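You operate a simulated robot arm through the tools that you are given. There is no shell and no other tool. Be economical: measure what you need, move in short steps, check, and stop when the job is done.

Carry out the task below with a simulated robot arm. There is one attempt and no reset: what you move stays moved.

TASK
Put one of the flex samples from the top of the long grey bench on the white plate there.
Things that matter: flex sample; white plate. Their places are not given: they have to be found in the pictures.

It is judged by the outcome, as a careful person would: the job done as asked, and still so three seconds after it is handed in. It fails if anything else is knocked over, pushed out of place, dropped, spilled or broken.

THE ROBOT
A 7-joint arm with a two-finger parallel gripper, fixed in place. Base frame: the origin is at the foot of the arm, x ahead of it, y to its left, z up; the work surface is at about z = 0. Lengths are in m, angles in degrees, forces in N, time in s.
With the tool pointing down near the work surface it reaches from about 0.22 to 0.58 m from the base axis. Its first joint turns from -66.0 to 66.0 degrees. Payload 2.5 kg.
Tool frame: the origin (TCP) lies between the finger pads and is the grasp point; the fingertips stand 0.023 m ahead of it; z points along the fingers, y is the line along which they close. The gripper opens to 0.094 m. The fingers are 0.038 m wide and 0.01 m thick; the gripper's body (0.054 by 0.096 m) begins 0.039 m behind the TCP.
Orientation is told as [roll, pitch, yaw] about the base's x, y, z axes, in that order, counted from this pose: with the fingers straight down and closing along the base's y, the tool's x points along the base's -x, its y along +y and its z along -z.

THE INTERFACE
- The arm moves only by the tool apply_moves. Its argument "targets" is a list of rows, each a list of 7 numbers: the finger opening in m, from 0 to 0.094, then the shift along the base's x, y, z in m, then the turn, a rotation vector about the base's x, y, z in degrees. In form: [[grip, tx, ty, tz, rx, ry, rz], ...]. A call has 1 to 20 rows; each row shifts and turns the commanded pose from where the row before left it. A row lasts 0.2 s, in which the tool goes at most 0.05 m and 8.6 degrees; a call with a longer step from one row to the next is refused whole, and so is a gripper value outside its range. A pose out of reach is approached as far as the arm can. The call stops where the force on the tool passes 40 N (or 10 N more than at its start, if that is more) or the arm is blocked; 0.2 s more then pass. The fingers move at their own pace (about 0.108 m/s each) and stop on an object; they squeeze with about 27 N. The grip force told is the motor's: it shows also when the fingers shut on nothing. Time passes only in rows, and 0.2 s behind the last, so rows that do not move let the fingers close. It gives the time, the measured TCP pose, the force on the tool (base axes), the opening and the grip force at its end, in the units of the frame above (readings bear some noise).
- Cameras (640 x 400 px; columns grow to the right, rows downward): "scene" is fixed at [0.1227, -0.4071, 0.5426]; the picture's right is [0.81, -0.58, 0.00], its down [-0.33, -0.47, -0.82] and it looks along [0.48, 0.67, -0.57] (base axes); focal length 368 px, centre (320, 200). "wrist" rides on the gripper at [-0.039, 0, -0.044] in the tool frame; the picture's right is [0.00, -1.00, 0.00], its down [0.97, 0.00, -0.24] and it looks along [0.24, 0.00, 0.97] (tool axes); focal length 218 px, centre (320, 200).
- capture(camera): a new picture of that camera. No time passes.
- probe_pixels(camera, pixels): for up to 12 pixels [column, row] of the newest picture of that camera ("zoom" is the newest enlarged one), the place [x, y, z] in the base frame of the surface seen there, good to about 0.002 m. No time passes.
- enlarge(camera, box): a new picture of the part [left, top, right, bottom] of that camera's present view, enlarged. No time passes.
- finish_job(): hands the job in; it is judged then, once.

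Work in short steps. Measure before you move; look again where a grasp or a placing could have gone wrong, and mend it. You have 60 turns and 22 pictures in all, the two below and enlarged ones among them. Open the gripper and draw the arm clear of the work before you hand the job in, unless the task says otherwise; then end with one line.

The tools are called after ">>>" as name(argument=value, ...) on one line, values as JSON. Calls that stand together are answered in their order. apply_moves: Moves the arm, as the interface text tells. Its arguments: {"type":"object","properties":{"targets":{"type":"array","items":{"type":"array","items":{"type":"number"}}}},"required":["targets"]} The other tools are called the same way: capture (camera) takes a picture; probe_pixels (camera, pixels) gives the place of the surface under pixels of a picture; enlarge (camera, box) takes an enlarged picture of a part of a camera's view; finish_job () hands the job in.

At the start:

```text
clock: 0.0
position: [0.3622, -0.0103, 0.2953]
ee_rot: [0.0, -0.1, 0.0]
contact_force: [0.1, 0.4, 1.1]
width: 0.0941
finger_force: 0.0
```

scene: 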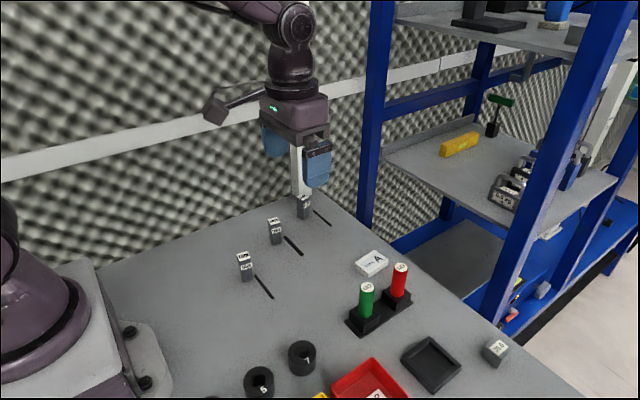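
wrist: 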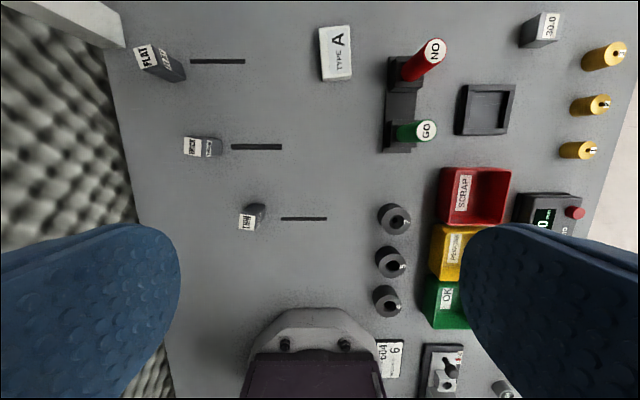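

The wrist picture shows small labelled blocks at left (e.g. 160,62; 203,147; 252,217) and a white "TYPE A" plate at (335,53). I enlarge to read the labels.

>>> enlarge(camera="wrist", box=[120, 10, 370, 240])

>>> enlarge(camera="scene", box=[220, 180, 420, 305])

>>> enlarge(camera="wrist", box=[360, 0, 640, 400])

```text
1.74 times, centred on (245, 125) of wrist
```

zoom: 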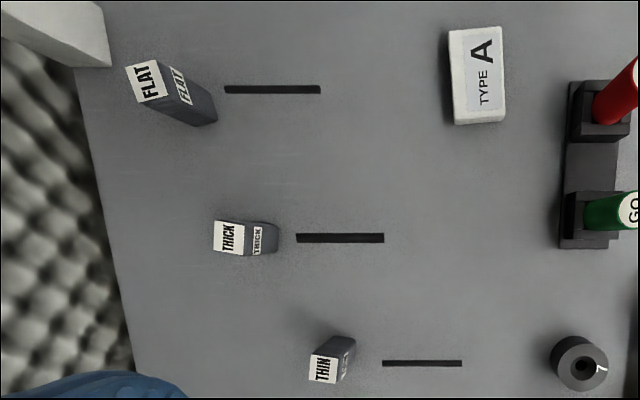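

```text
3.20 times, centred on (320, 242) of scene
```

zoom: 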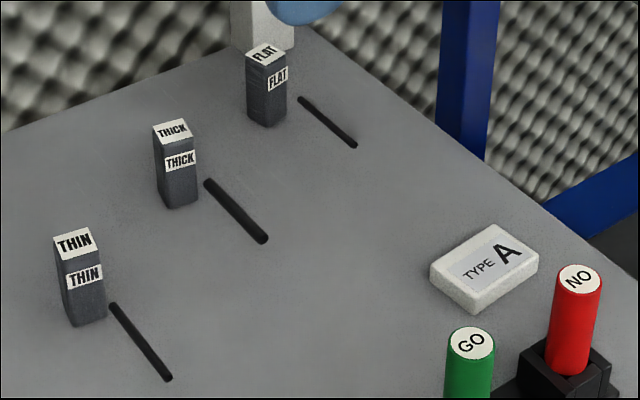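

```text
1.00 times, centred on (500, 200) of wrist
```

zoom: 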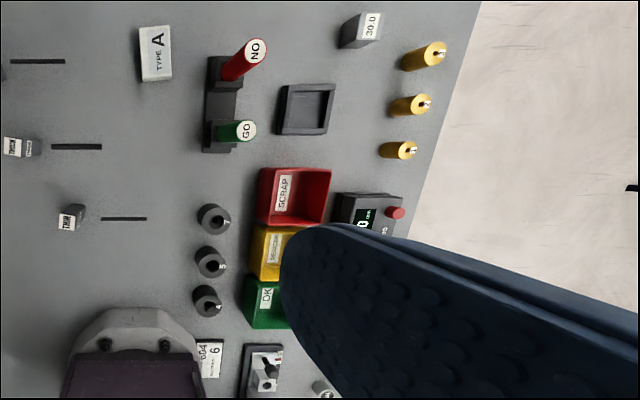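

Blocks read FLAT, THICK and THIN, each beside a dark strip; no "flex" label is seen yet. I measure these things and the bench, before looking over the rest of it.

>>> probe_pixels(camera="wrist", pixels=[[193, 61], [243, 61], [218, 61], [218, 75], [233, 147], [280, 147], [256, 147], [304, 218], [335, 53], [70, 20], [390, 360], [440, 370]])

>>> enlarge(camera="scene", box=[380, 60, 640, 222])

>>> enlarge(camera="wrist", box=[360, 320, 488, 400])

```text
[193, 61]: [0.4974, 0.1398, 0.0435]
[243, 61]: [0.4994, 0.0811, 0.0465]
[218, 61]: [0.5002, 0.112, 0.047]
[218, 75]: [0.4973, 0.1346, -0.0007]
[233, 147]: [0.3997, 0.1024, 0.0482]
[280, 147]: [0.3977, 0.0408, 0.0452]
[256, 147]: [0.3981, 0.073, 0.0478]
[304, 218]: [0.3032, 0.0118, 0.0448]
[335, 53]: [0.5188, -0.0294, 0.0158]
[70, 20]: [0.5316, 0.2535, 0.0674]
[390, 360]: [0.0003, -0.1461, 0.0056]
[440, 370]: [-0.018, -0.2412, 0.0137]
```

```text
2.46 times, centred on (510, 141) of scene
```

zoom: 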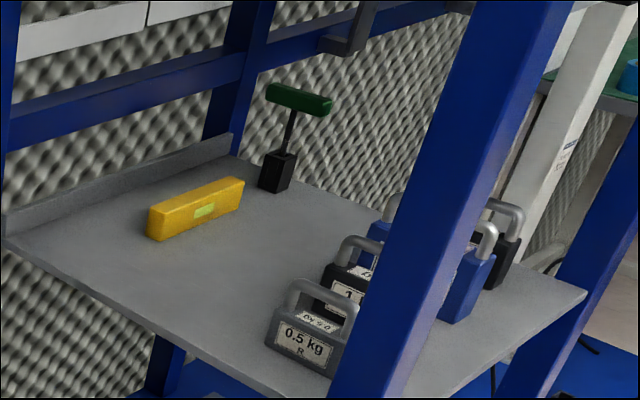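

```text
5.00 times, centred on (424, 360) of wrist
```

zoom: 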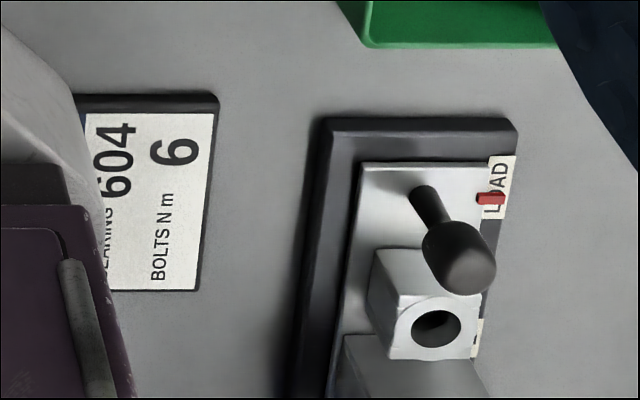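

The dark strips stand about 0.046 m above the bench, so they seem to be blades held by the posts. I measure the posts and the white TYPE A piece in the scene picture.

>>> capture(camera="scene")

>>> enlarge(camera="scene", box=[225, 210, 321, 270])

>>> enlarge(camera="scene", box=[225, 240, 305, 310])

```text
14 pictures are left
```

scene: 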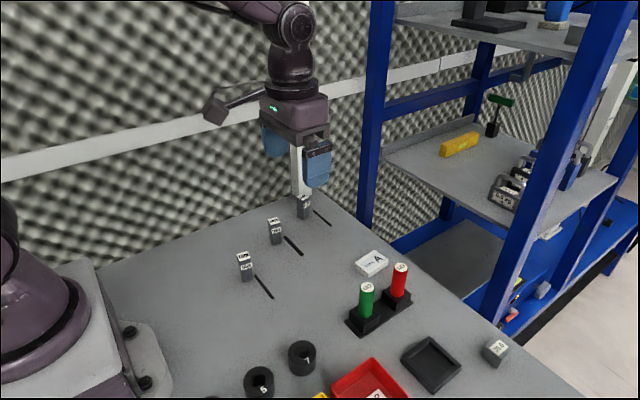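

```text
6.67 times, centred on (273, 240) of scene
```

zoom: 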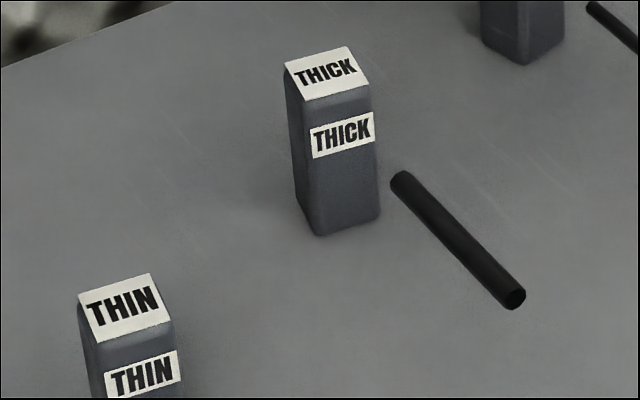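

```text
5.71 times, centred on (265, 275) of scene
```

zoom: 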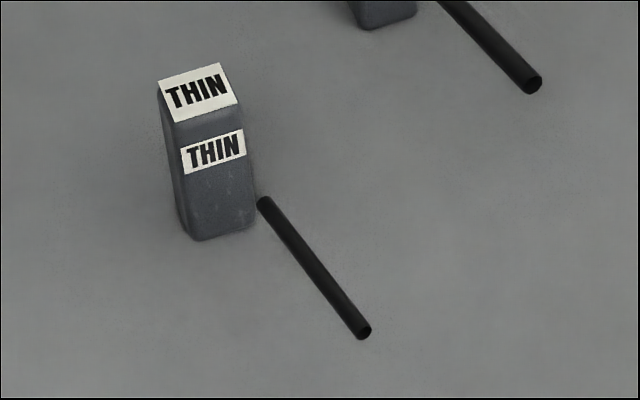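

The rods appear apart from the posts in this view. I probe rod and post places in this enlarged picture.

>>> probe_pixels(camera="zoom", pixels=[[265, 204], [310, 265], [360, 330], [200, 95], [215, 215], [180, 215], [535, 84], [250, 250]])

>>> probe_pixels(camera="scene", pixels=[[274, 222], [276, 243], [286, 238], [300, 253], [371, 260], [359, 268], [371, 277], [388, 262], [303, 199], [315, 212], [330, 224], [303, 216]])

```text
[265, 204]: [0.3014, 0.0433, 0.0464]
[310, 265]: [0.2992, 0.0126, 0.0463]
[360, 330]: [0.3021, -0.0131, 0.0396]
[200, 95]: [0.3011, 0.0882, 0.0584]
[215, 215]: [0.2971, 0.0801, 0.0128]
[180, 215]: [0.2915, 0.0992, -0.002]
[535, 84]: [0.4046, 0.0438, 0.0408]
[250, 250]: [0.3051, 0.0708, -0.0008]
```

```text
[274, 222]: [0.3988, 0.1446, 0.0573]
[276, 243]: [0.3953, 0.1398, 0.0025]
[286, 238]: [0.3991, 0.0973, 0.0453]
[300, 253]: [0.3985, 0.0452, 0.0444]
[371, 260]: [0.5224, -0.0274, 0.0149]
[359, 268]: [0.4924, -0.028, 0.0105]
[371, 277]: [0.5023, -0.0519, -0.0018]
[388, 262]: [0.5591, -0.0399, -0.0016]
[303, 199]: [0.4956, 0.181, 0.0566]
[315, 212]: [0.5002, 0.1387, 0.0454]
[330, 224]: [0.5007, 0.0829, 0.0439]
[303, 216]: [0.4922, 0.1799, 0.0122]
```

There is a gap of about 0.03 m between the post and the floating rod. I probe along that gap for a bench-coloured part.

>>> probe_pixels(camera="zoom", pixels=[[258, 190], [255, 180], [250, 170], [262, 196], [248, 185], [268, 190], [245, 195], [258, 210], [265, 180]])

>>> probe_pixels(camera="wrist", pixels=[[225, 143], [225, 147], [225, 151], [220, 147], [228, 150], [272, 216], [276, 220], [268, 218], [188, 61], [185, 65], [192, 65], [390, 130]])

```text
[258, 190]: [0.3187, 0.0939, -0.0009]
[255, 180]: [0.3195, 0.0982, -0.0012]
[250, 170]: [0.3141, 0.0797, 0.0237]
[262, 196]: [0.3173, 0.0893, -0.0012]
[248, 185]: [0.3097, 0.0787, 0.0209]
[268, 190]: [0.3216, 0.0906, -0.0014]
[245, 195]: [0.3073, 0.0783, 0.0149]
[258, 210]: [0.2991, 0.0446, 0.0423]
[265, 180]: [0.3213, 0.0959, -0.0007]
```

```text
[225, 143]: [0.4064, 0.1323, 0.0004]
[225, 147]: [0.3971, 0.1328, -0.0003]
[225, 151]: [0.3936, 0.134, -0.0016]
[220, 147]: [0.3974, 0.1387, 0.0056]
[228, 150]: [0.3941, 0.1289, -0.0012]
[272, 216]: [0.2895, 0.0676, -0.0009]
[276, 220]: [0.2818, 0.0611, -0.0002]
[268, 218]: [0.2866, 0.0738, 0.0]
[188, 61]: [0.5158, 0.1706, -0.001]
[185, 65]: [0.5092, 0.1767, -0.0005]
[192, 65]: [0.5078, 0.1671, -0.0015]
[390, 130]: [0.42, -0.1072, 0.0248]
```

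Nothing bridges the gap, so the rods are free-hanging at time 0. I move the arm up and to the right, which lets time pass, and look over the rest of the bench.

>>> apply_moves(targets=[[0.094, 0, -0.04, 0.02, 0, 0, 0], [0.094, 0, -0.04, 0.02, 0, 0, 0], [0.094, 0, -0.04, 0.02, 0, 0, 0], [0.094, 0, -0.04, 0.02, 0, 0, 0], [0.094, 0, -0.04, 0.02, 0, 0, 0], [0.094, 0, 0, 0, 0, 0, 0]])

>>> capture(camera="wrist")

```text
clock: 1.4
position: [0.3621, -0.2117, 0.3971]
ee_rot: [0.0, 0.0, 0.0]
contact_force: [-0.8, 0.6, -0.4]
width: 0.0938
finger_force: 0.1
```

```text
11 pictures are left
```

wrist: 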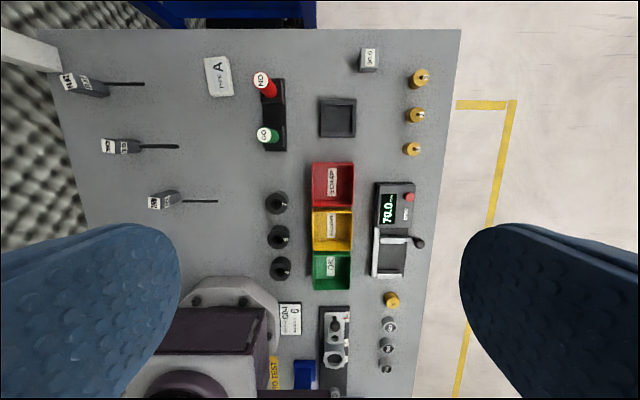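

The bench is now mostly visible; the only white plate-like thing ahead is TYPE A at (218,76). I enlarge the posts and rods, and the lower part toward the robot's foot.

>>> enlarge(camera="wrist", box=[40, 50, 260, 220])

>>> enlarge(camera="wrist", box=[250, 160, 450, 400])

>>> probe_pixels(camera="wrist", pixels=[[165, 147], [150, 147], [176, 147], [195, 201], [112, 84], [135, 84], [210, 201]])

```text
2.35 times, centred on (150, 135) of wrist
```

zoom: 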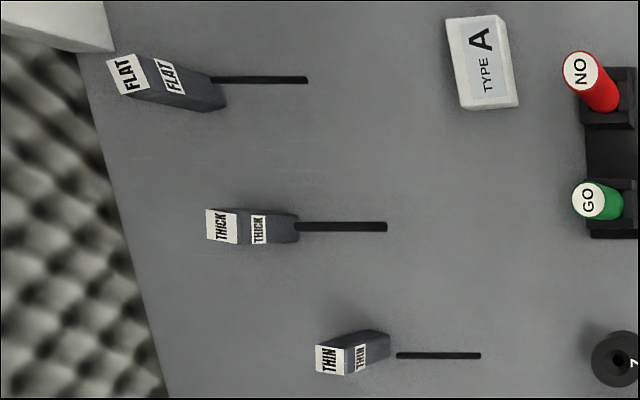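

```text
1.67 times, centred on (350, 280) of wrist
```

zoom: 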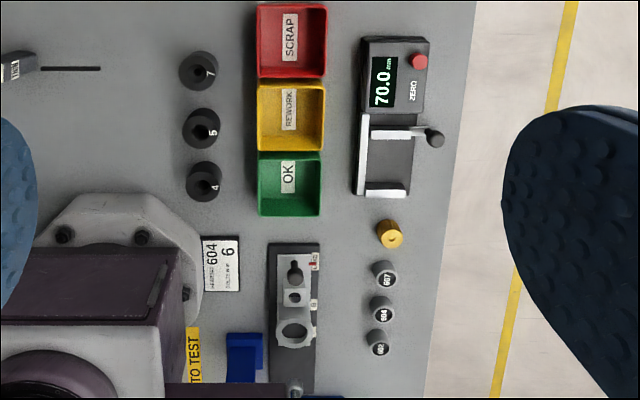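

```text
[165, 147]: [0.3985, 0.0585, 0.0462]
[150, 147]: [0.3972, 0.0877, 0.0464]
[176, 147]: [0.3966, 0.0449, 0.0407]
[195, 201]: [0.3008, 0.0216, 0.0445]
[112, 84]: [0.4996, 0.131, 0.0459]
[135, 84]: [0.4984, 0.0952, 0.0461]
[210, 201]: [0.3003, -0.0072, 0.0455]
```

The gripper no longer hides the far left corner, where a white thing stood (wrist 40,50; scene ~297,165). I look at it with the rods in one scene enlargement.

>>> enlarge(camera="scene", box=[220, 120, 420, 310])

```text
2.11 times, centred on (320, 215) of scene
```

zoom: 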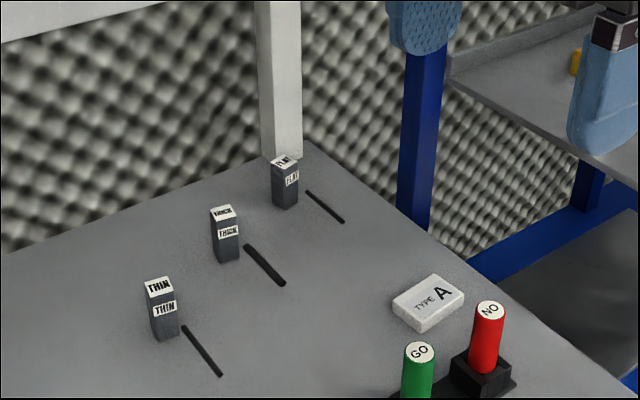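

The white thing in the corner is a wall column, so the TYPE A piece is the only white plate, and the samples are the THIN/THICK/FLAT units. I go above the THICK one, turned −90° so the fingers close along x, to look close up.

>>> apply_moves(targets=[[0.094, 0.0034, 0.0274, -0.0179, 0, 0, -8.1818], [0.094, 0.0034, 0.0274, -0.0179, 0, 0, -8.1818], [0.094, 0.0034, 0.0274, -0.0179, 0, 0, -8.1818], [0.094, 0.0034, 0.0274, -0.0179, 0, 0, -8.1818], [0.094, 0.0034, 0.0274, -0.0179, 0, 0, -8.1818], [0.094, 0.0034, 0.0274, -0.0179, 0, 0, -8.1818], [0.094, 0.0034, 0.0274, -0.0179, 0, 0, -8.1818], [0.094, 0.0034, 0.0274, -0.0179, 0, 0, -8.1818], [0.094, 0.0034, 0.0274, -0.0179, 0, 0, -8.1818], [0.094, 0.0034, 0.0274, -0.0179, 0, 0, -8.1818], [0.094, 0.0034, 0.0274, -0.0179, 0, 0, -8.1818], [0.094, 0, 0, 0, 0, 0, 0]])

>>> capture(camera="wrist")

```text
clock: 4.0
position: [0.4014, 0.0936, 0.1975]
ee_rot: [0.0, 0.1, -90.0]
contact_force: [0.4, 0.2, -0.1]
width: 0.094
finger_force: 0.0
```

```text
7 pictures are left
```

wrist: 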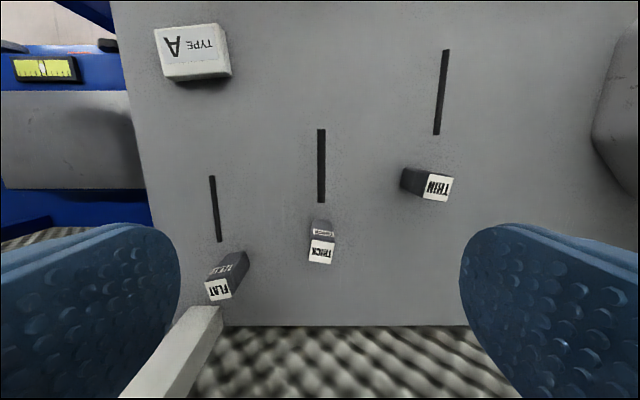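

The view shows the THICK rod (320,130–203) clear of its post (321,245). I measure the rod, post and plate from here.

>>> probe_pixels(camera="wrist", pixels=[[321, 132], [321, 165], [321, 200], [317, 180], [325, 180], [310, 262], [333, 240], [156, 32], [216, 26], [229, 70], [166, 77], [330, 165]])

>>> enlarge(camera="wrist", box=[270, 110, 370, 280])

```text
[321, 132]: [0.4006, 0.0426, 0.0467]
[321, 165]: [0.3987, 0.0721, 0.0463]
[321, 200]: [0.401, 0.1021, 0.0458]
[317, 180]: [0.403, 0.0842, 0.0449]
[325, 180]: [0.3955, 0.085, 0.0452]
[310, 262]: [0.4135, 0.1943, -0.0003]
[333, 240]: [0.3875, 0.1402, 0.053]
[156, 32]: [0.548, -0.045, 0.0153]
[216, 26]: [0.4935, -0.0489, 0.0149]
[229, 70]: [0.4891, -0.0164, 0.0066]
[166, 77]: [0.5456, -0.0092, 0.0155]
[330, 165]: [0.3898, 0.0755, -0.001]
```

```text
2.35 times, centred on (320, 195) of wrist
```

zoom: 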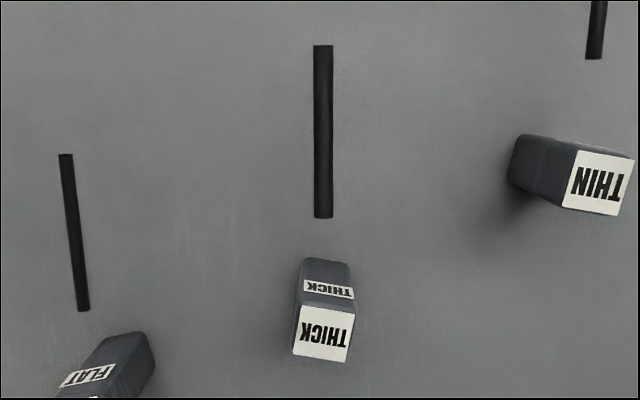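

Plate top spans x 0.489–0.55, y −0.05…−0.01 at z 0.0155; the THICK post is at about (0.399, 0.148), top 0.058, with its rod at the same height, presumably one unit. I lower astride the post with the fingers clear of the rod (its root is at y≈0.104).

>>> apply_moves(targets=[[0.094, -0.001, 0.028, 0, 0, 0, 0], [0.094, -0.001, 0.028, 0, 0, 0, 0], [0.06, 0, 0, -0.04, 0, 0, 0], [0.06, 0, 0, -0.04, 0, 0, 0], [0.06, 0, 0, -0.03, 0, 0, 0], [0.06, 0, 0, -0.025, 0, 0, 0], [0.06, 0, 0, -0.022, 0, 0, 0], [0.06, 0, 0, 0, 0, 0, 0]])

>>> capture(camera="wrist")

```text
clock: 5.8
position: [0.3966, 0.1476, 0.0416]
ee_rot: [0.0, 0.0, -90.0]
contact_force: [-0.6, 0.0, 0.1]
width: 0.0602
finger_force: 0.0
```

```text
5 pictures are left
```

wrist: 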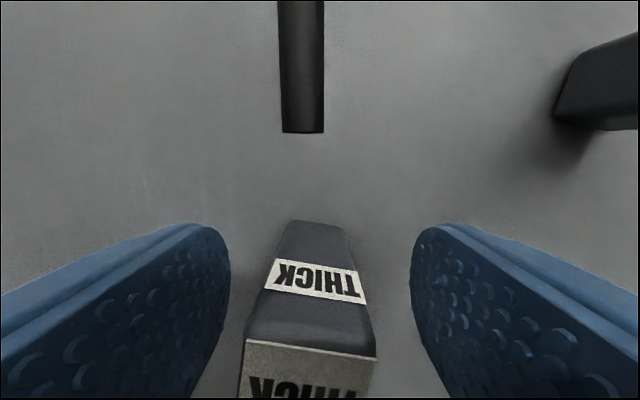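

The post lies between the fingers, slightly to +x. I centre by 3 mm, close, and lift only 6 mm as a test.

>>> apply_moves(targets=[[0.06, 0.003, 0, 0, 0, 0, 0], [0.0, 0, 0, 0, 0, 0, 0], [0.0, 0, 0, 0, 0, 0, 0], [0.0, 0, 0, 0, 0, 0, 0], [0.0, 0, 0, 0.003, 0, 0, 0], [0.0, 0, 0, 0.003, 0, 0, 0], [0.0, 0, 0, 0, 0, 0, 0]])

>>> capture(camera="wrist")

```text
clock: 7.4
position: [0.4018, 0.148, 0.0475]
ee_rot: [0.0, 0.0, -90.0]
contact_force: [-0.1, 0.4, 0.6]
width: 0.0235
finger_force: 27.4
```

```text
4 pictures are left
```

wrist: 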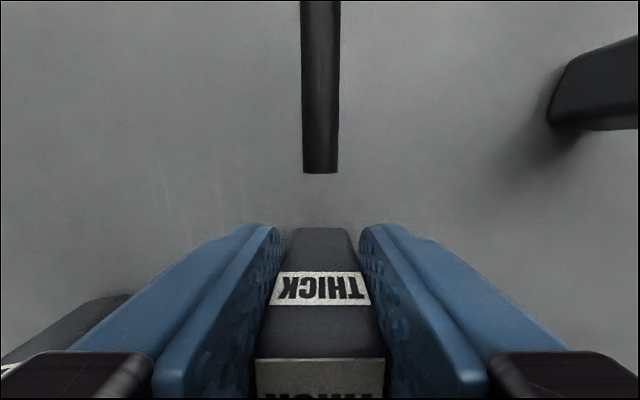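

The post rises freely (width 0.0235, almost no load). I probe whether the rod rose with it.

>>> probe_pixels(camera="wrist", pixels=[[320, 165], [320, 120], [320, 60], [320, 15], [306, 150], [334, 150], [322, 242], [600, 90]])

```text
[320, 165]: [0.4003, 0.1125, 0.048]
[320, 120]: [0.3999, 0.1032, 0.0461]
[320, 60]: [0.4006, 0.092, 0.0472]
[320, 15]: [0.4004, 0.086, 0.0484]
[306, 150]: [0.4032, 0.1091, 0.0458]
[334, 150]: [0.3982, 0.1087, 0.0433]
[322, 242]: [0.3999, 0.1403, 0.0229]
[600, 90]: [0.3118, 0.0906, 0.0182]
```

The rod's near end seems to have shifted from y 0.105 to 0.114, so I check in the scene view how post and rod stand now.

>>> enlarge(camera="scene", box=[225, 180, 345, 280])

```text
4.00 times, centred on (285, 230) of scene
```

zoom: 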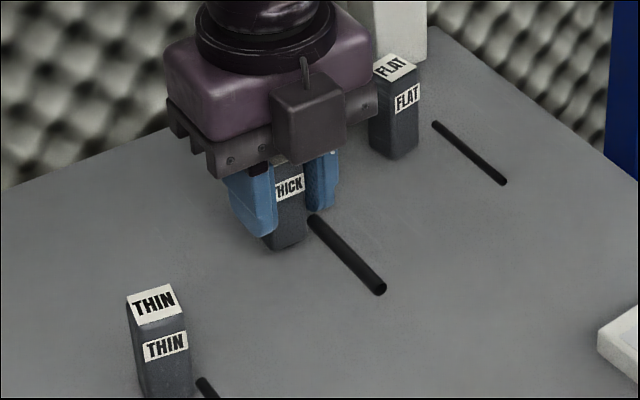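

>>> probe_pixels(camera="zoom", pixels=[[313, 220], [345, 252], [378, 286], [285, 235], [265, 240], [290, 190], [438, 125], [500, 181], [310, 235], [300, 245]])

```text
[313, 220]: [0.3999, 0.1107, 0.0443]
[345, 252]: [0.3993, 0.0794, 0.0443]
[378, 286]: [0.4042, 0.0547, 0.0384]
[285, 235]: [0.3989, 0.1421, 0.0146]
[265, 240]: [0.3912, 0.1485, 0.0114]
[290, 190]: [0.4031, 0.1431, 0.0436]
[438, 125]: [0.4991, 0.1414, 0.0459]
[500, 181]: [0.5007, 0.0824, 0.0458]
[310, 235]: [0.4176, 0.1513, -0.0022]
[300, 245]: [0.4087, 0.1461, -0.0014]
```

The rod's whole length shifted about 10 mm toward the post, so it is coupled to it. I raise it a further 40 mm slowly and see whether it follows.

>>> apply_moves(targets=[[0.0, 0, 0, 0.008, 0, 0, 0], [0.0, 0, 0, 0.008, 0, 0, 0], [0.0, 0, 0, 0.008, 0, 0, 0], [0.0, 0, 0, 0.008, 0, 0, 0], [0.0, 0, 0, 0.008, 0, 0, 0], [0.0, 0, 0, 0, 0, 0, 0]])

>>> probe_pixels(camera="scene", pixels=[[303, 235], [311, 243], [317, 249], [311, 233], [318, 241], [292, 225], [295, 240], [303, 225], [308, 229]])

```text
clock: 8.8
position: [0.4014, 0.1482, 0.0886]
ee_rot: [0.1, -0.1, -90.0]
contact_force: [0.2, 0.2, -0.3]
width: 0.0232
finger_force: 27.5
```

```text
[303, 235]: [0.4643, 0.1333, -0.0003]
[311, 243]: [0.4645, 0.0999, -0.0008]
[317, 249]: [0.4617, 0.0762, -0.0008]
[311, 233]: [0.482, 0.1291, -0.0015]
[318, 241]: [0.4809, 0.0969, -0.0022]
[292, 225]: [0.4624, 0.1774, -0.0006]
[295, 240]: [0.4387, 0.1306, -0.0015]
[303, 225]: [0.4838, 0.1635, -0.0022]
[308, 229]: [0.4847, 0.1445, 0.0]
```

The post rose freely. I take a fresh enlarged scene view to see the rod.

>>> enlarge(camera="scene", box=[210, 120, 420, 290])

```text
2.35 times, centred on (315, 205) of scene
```

zoom: 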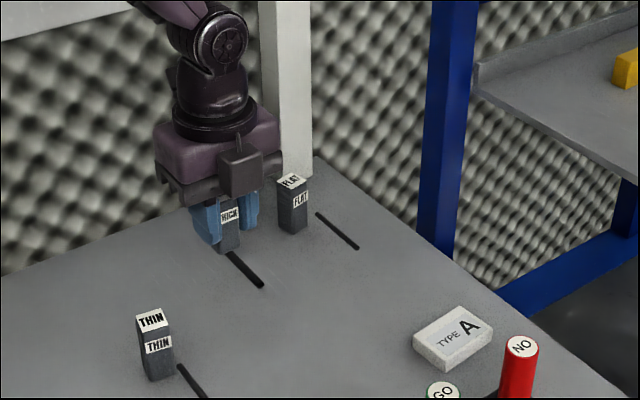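

>>> probe_pixels(camera="zoom", pixels=[[232, 257], [246, 270], [260, 284], [225, 245], [230, 225], [322, 217], [423, 338], [487, 330], [462, 310], [447, 366], [520, 346], [508, 385]])

```text
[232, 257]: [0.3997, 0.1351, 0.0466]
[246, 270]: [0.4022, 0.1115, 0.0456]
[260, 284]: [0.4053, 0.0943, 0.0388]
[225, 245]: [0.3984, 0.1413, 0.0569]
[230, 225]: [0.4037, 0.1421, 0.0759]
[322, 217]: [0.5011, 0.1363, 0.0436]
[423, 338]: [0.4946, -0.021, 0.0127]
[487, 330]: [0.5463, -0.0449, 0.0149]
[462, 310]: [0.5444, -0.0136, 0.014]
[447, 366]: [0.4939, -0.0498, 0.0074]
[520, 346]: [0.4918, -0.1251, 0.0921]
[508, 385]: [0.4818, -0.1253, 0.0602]
```

The rod shifts along with the post as it rises (tip y 0.044→0.055→0.094), so it is part of the unit. I lift higher, go to open space at about y 0.04, and turn +90° so the rod side faces +x, away from the GO/NO plugs.

>>> apply_moves(targets=[[0.0, 0, 0, 0.02, 0, 0, 0], [0.0, 0, 0, 0.03, 0, 0, 0], [0.0, 0, -0.02, 0, 0, 0, 0], [0.0, 0, -0.03, 0, 0, 0, 0], [0.0, 0, -0.03, 0, 0, 0, 0], [0.0, 0, -0.028, 0, 0, 0, 0], [0.0, 0, 0, 0, 0, 0, 8.1818], [0.0, 0, 0, 0, 0, 0, 8.1818], [0.0, 0, 0, 0, 0, 0, 8.1818], [0.0, 0, 0, 0, 0, 0, 8.1818], [0.0, 0, 0, 0, 0, 0, 8.1818], [0.0, 0, 0, 0, 0, 0, 8.1818], [0.0, 0, 0, 0, 0, 0, 8.1818], [0.0, 0, 0, 0, 0, 0, 8.1818], [0.0, 0, 0, 0, 0, 0, 8.1818], [0.0, 0, 0, 0, 0, 0, 8.1818], [0.0, 0, 0, 0, 0, 0, 8.1818], [0.0, 0, 0, 0, 0, 0, 0]])

>>> capture(camera="scene")

```text
clock: 12.6
position: [0.4004, 0.0405, 0.1381]
ee_rot: [-0.1, 0.0, 0.1]
contact_force: [0.0, -0.2, -0.3]
width: 0.0234
finger_force: 26.8
```

```text
1 pictures are left
```

scene: 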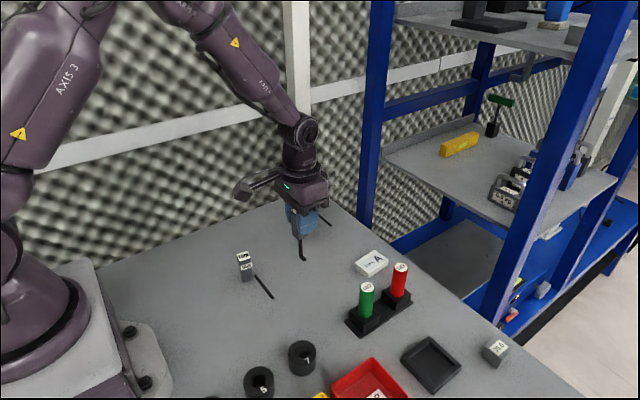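

A dark rod is seen below the gripper at (302,245). I probe it, the post and the fingers.

>>> probe_pixels(camera="scene", pixels=[[300, 238], [301, 245], [301, 252], [304, 258], [301, 258], [300, 230], [296, 228], [308, 225], [318, 215], [327, 222], [371, 262], [290, 238]])

```text
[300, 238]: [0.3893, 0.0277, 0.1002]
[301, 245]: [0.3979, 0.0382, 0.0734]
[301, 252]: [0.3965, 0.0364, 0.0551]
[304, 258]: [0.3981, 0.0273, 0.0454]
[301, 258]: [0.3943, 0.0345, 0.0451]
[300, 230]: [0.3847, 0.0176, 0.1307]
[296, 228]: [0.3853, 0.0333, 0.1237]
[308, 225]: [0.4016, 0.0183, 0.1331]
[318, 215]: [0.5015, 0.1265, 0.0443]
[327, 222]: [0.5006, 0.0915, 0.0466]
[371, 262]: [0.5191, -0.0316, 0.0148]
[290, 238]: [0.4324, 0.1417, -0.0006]
```

The rod is evidently a flexible cord fixed to the post: it now hangs from the post down to its tip. To keep it out from under the foot I will lay it toward +y, on empty bench beside the plate. First I rise 20 mm, turn +90° more (cord side to +y) and go to about (0.52, 0.07).

>>> apply_moves(targets=[[0.0, 0, 0, 0.025, 0, 0, 0], [0.0, 0.0109, 0.0027, 0, 0, 0, 8.1818], [0.0, 0.0109, 0.0027, 0, 0, 0, 8.1818], [0.0, 0.0109, 0.0027, 0, 0, 0, 8.1818], [0.0, 0.0109, 0.0027, 0, 0, 0, 8.1818], [0.0, 0.0109, 0.0027, 0, 0, 0, 8.1818], [0.0, 0.0109, 0.0027, 0, 0, 0, 8.1818], [0.0, 0.0109, 0.0027, 0, 0, 0, 8.1818], [0.0, 0.0109, 0.0027, 0, 0, 0, 8.1818], [0.0, 0.0109, 0.0027, 0, 0, 0, 8.1818], [0.0, 0.0109, 0.0027, 0, 0, 0, 8.1818], [0.0, 0.0109, 0.0027, 0, 0, 0, 8.1818], [0.0, 0, 0, 0, 0, 0, 0], [0.0, 0, 0, 0, 0, 0, 0], [0.0, 0, 0, 0, 0, 0, 0]])

```text
clock: 15.8
position: [0.5206, 0.0703, 0.1637]
ee_rot: [0.0, 0.0, 90.1]
contact_force: [-0.8, 0.9, -0.3]
width: 0.0235
finger_force: 26.9
```

Pose is as planned, grip holding. I lower 20 mm so the tip meets the bench, then come down diagonally toward −y over the plate, stopping 4 mm above it.

>>> apply_moves(targets=[[0.0, 0, 0, -0.01, 0, 0, 0], [0.0, 0, 0, -0.01, 0, 0, 0], [0.0, 0, -0.012, -0.0103, 0, 0, 0], [0.0, 0, -0.012, -0.0103, 0, 0, 0], [0.0, 0, -0.012, -0.0103, 0, 0, 0], [0.0, 0, -0.012, -0.0103, 0, 0, 0], [0.0, 0, -0.012, -0.0103, 0, 0, 0], [0.0, 0, -0.012, -0.0103, 0, 0, 0], [0.0, 0, -0.012, -0.0103, 0, 0, 0], [0.0, 0, -0.012, -0.0103, 0, 0, 0], [0.0, 0, 0, 0, 0, 0, 0], [0.0, 0, 0, 0, 0, 0, 0]])

```text
clock: 18.4
position: [0.5201, -0.0271, 0.0599]
ee_rot: [-0.1, -0.1, 89.9]
contact_force: [0.5, -0.6, -0.2]
width: 0.0236
finger_force: 27.1
```

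No contact yet at TCP z 0.060 (expected seat ≈0.057). I lower in 1 mm rows and watch the force.

>>> apply_moves(targets=[[0.0, 0, 0, -0.001, 0, 0, 0], [0.0, 0, 0, -0.001, 0, 0, 0], [0.0, 0, 0, 0, 0, 0, 0]])

```text
clock: 19.2
position: [0.52, -0.0257, 0.0578]
ee_rot: [-0.1, 0.0, 90.1]
contact_force: [0.8, 0.4, -2.0]
width: 0.0236
finger_force: 26.8
```

>>> apply_moves(targets=[[0.0, 0, 0, -0.001, 0, 0, 0], [0.0, 0, 0, 0, 0, 0, 0]])

```text
clock: 19.8
position: [0.5212, -0.0254, 0.0584]
ee_rot: [0.0, 0.1, 90.0]
contact_force: [-1.9, -0.8, 3.9]
width: 0.0236
finger_force: 27.1
```

>>> apply_moves(targets=[[0.0, 0, 0, -0.0007, 0, 0, 0], [0.0, 0, 0, 0, 0, 0, 0]])

```text
clock: 20.4
position: [0.5208, -0.0262, 0.0587]
ee_rot: [0.0, 0.0, 89.9]
contact_force: [-3.3, -0.3, 15.2]
width: 0.0233
finger_force: 27.2
```

Firm contact (15 N) at z 0.0585, within about 1.5 mm of the expected seat, so no cord lies under the foot. I ease up 1 mm, open evenly, and raise straight up.

>>> apply_moves(targets=[[0.0, 0, 0, 0.001, 0, 0, 0], [0.025, 0, 0, 0, 0, 0, 0], [0.03, 0, 0, 0, 0, 0, 0], [0.045, 0, 0, 0, 0, 0, 0], [0.06, 0, 0, 0, 0, 0, 0], [0.06, 0, 0, 0.01, 0, 0, 0], [0.06, 0, 0, 0.03, 0, 0, 0], [0.06, 0, 0, 0.04, 0, 0, 0], [0.06, 0, 0, 0.04, 0, 0, 0], [0.06, -0.04, 0.02, 0.02, 0, 0, 0], [0.06, -0.04, 0.02, 0.02, 0, 0, 0], [0.06, -0.04, 0.02, 0.02, 0, 0, 0], [0.06, -0.04, 0, 0.02, 0, 0, 0], [0.06, 0, 0, 0, 0, 0, 0]])

>>> enlarge(camera="scene", box=[230, 170, 430, 330])

```text
clock: 23.4
position: [0.3625, 0.0344, 0.2579]
ee_rot: [0.0, -0.1, 90.0]
contact_force: [-0.6, 0.7, 0.0]
width: 0.0598
finger_force: 0.0
```

```text
2.50 times, centred on (330, 250) of scene
```

zoom: 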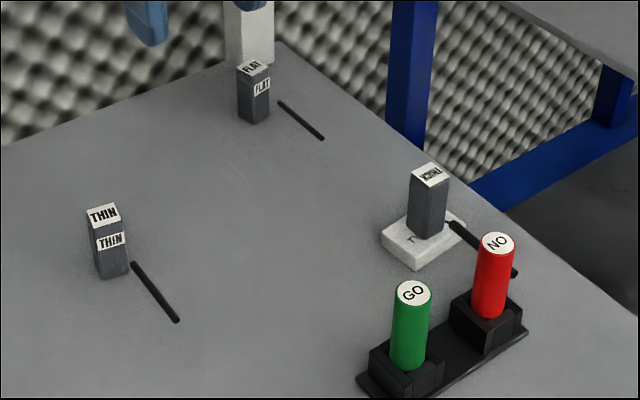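

The THICK post stands upright on the plate; its cord points −y past the NO plug. I probe the clearance and the post's seat.

>>> probe_pixels(camera="zoom", pixels=[[455, 227], [472, 243], [514, 273], [430, 172], [415, 228], [436, 232], [392, 242], [458, 222], [497, 243], [410, 290], [415, 262], [432, 210]])

```text
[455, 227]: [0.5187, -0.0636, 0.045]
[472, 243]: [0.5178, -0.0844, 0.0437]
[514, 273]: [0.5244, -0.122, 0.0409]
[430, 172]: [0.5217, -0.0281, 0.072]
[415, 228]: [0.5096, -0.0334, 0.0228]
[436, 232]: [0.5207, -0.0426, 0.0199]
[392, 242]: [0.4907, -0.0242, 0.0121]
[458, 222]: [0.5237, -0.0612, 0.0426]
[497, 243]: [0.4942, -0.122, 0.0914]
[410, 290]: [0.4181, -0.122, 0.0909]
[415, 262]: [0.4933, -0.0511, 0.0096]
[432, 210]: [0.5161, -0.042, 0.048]
```

The post is centred on the plate at (0.52, −0.03) and upright. The cord at x≈0.518 passes clear of the NO plug (x 0.494), and both plugs and the plate are where they were. The arm is clear and open, so I hand in.

>>> finish_job()

```text
The job is handed in.
```

The THICK flex sample is standing upright on the white TYPE A plate, its cord clear of the NO plug; nothing else I checked has moved, and the arm is open and drawn away.
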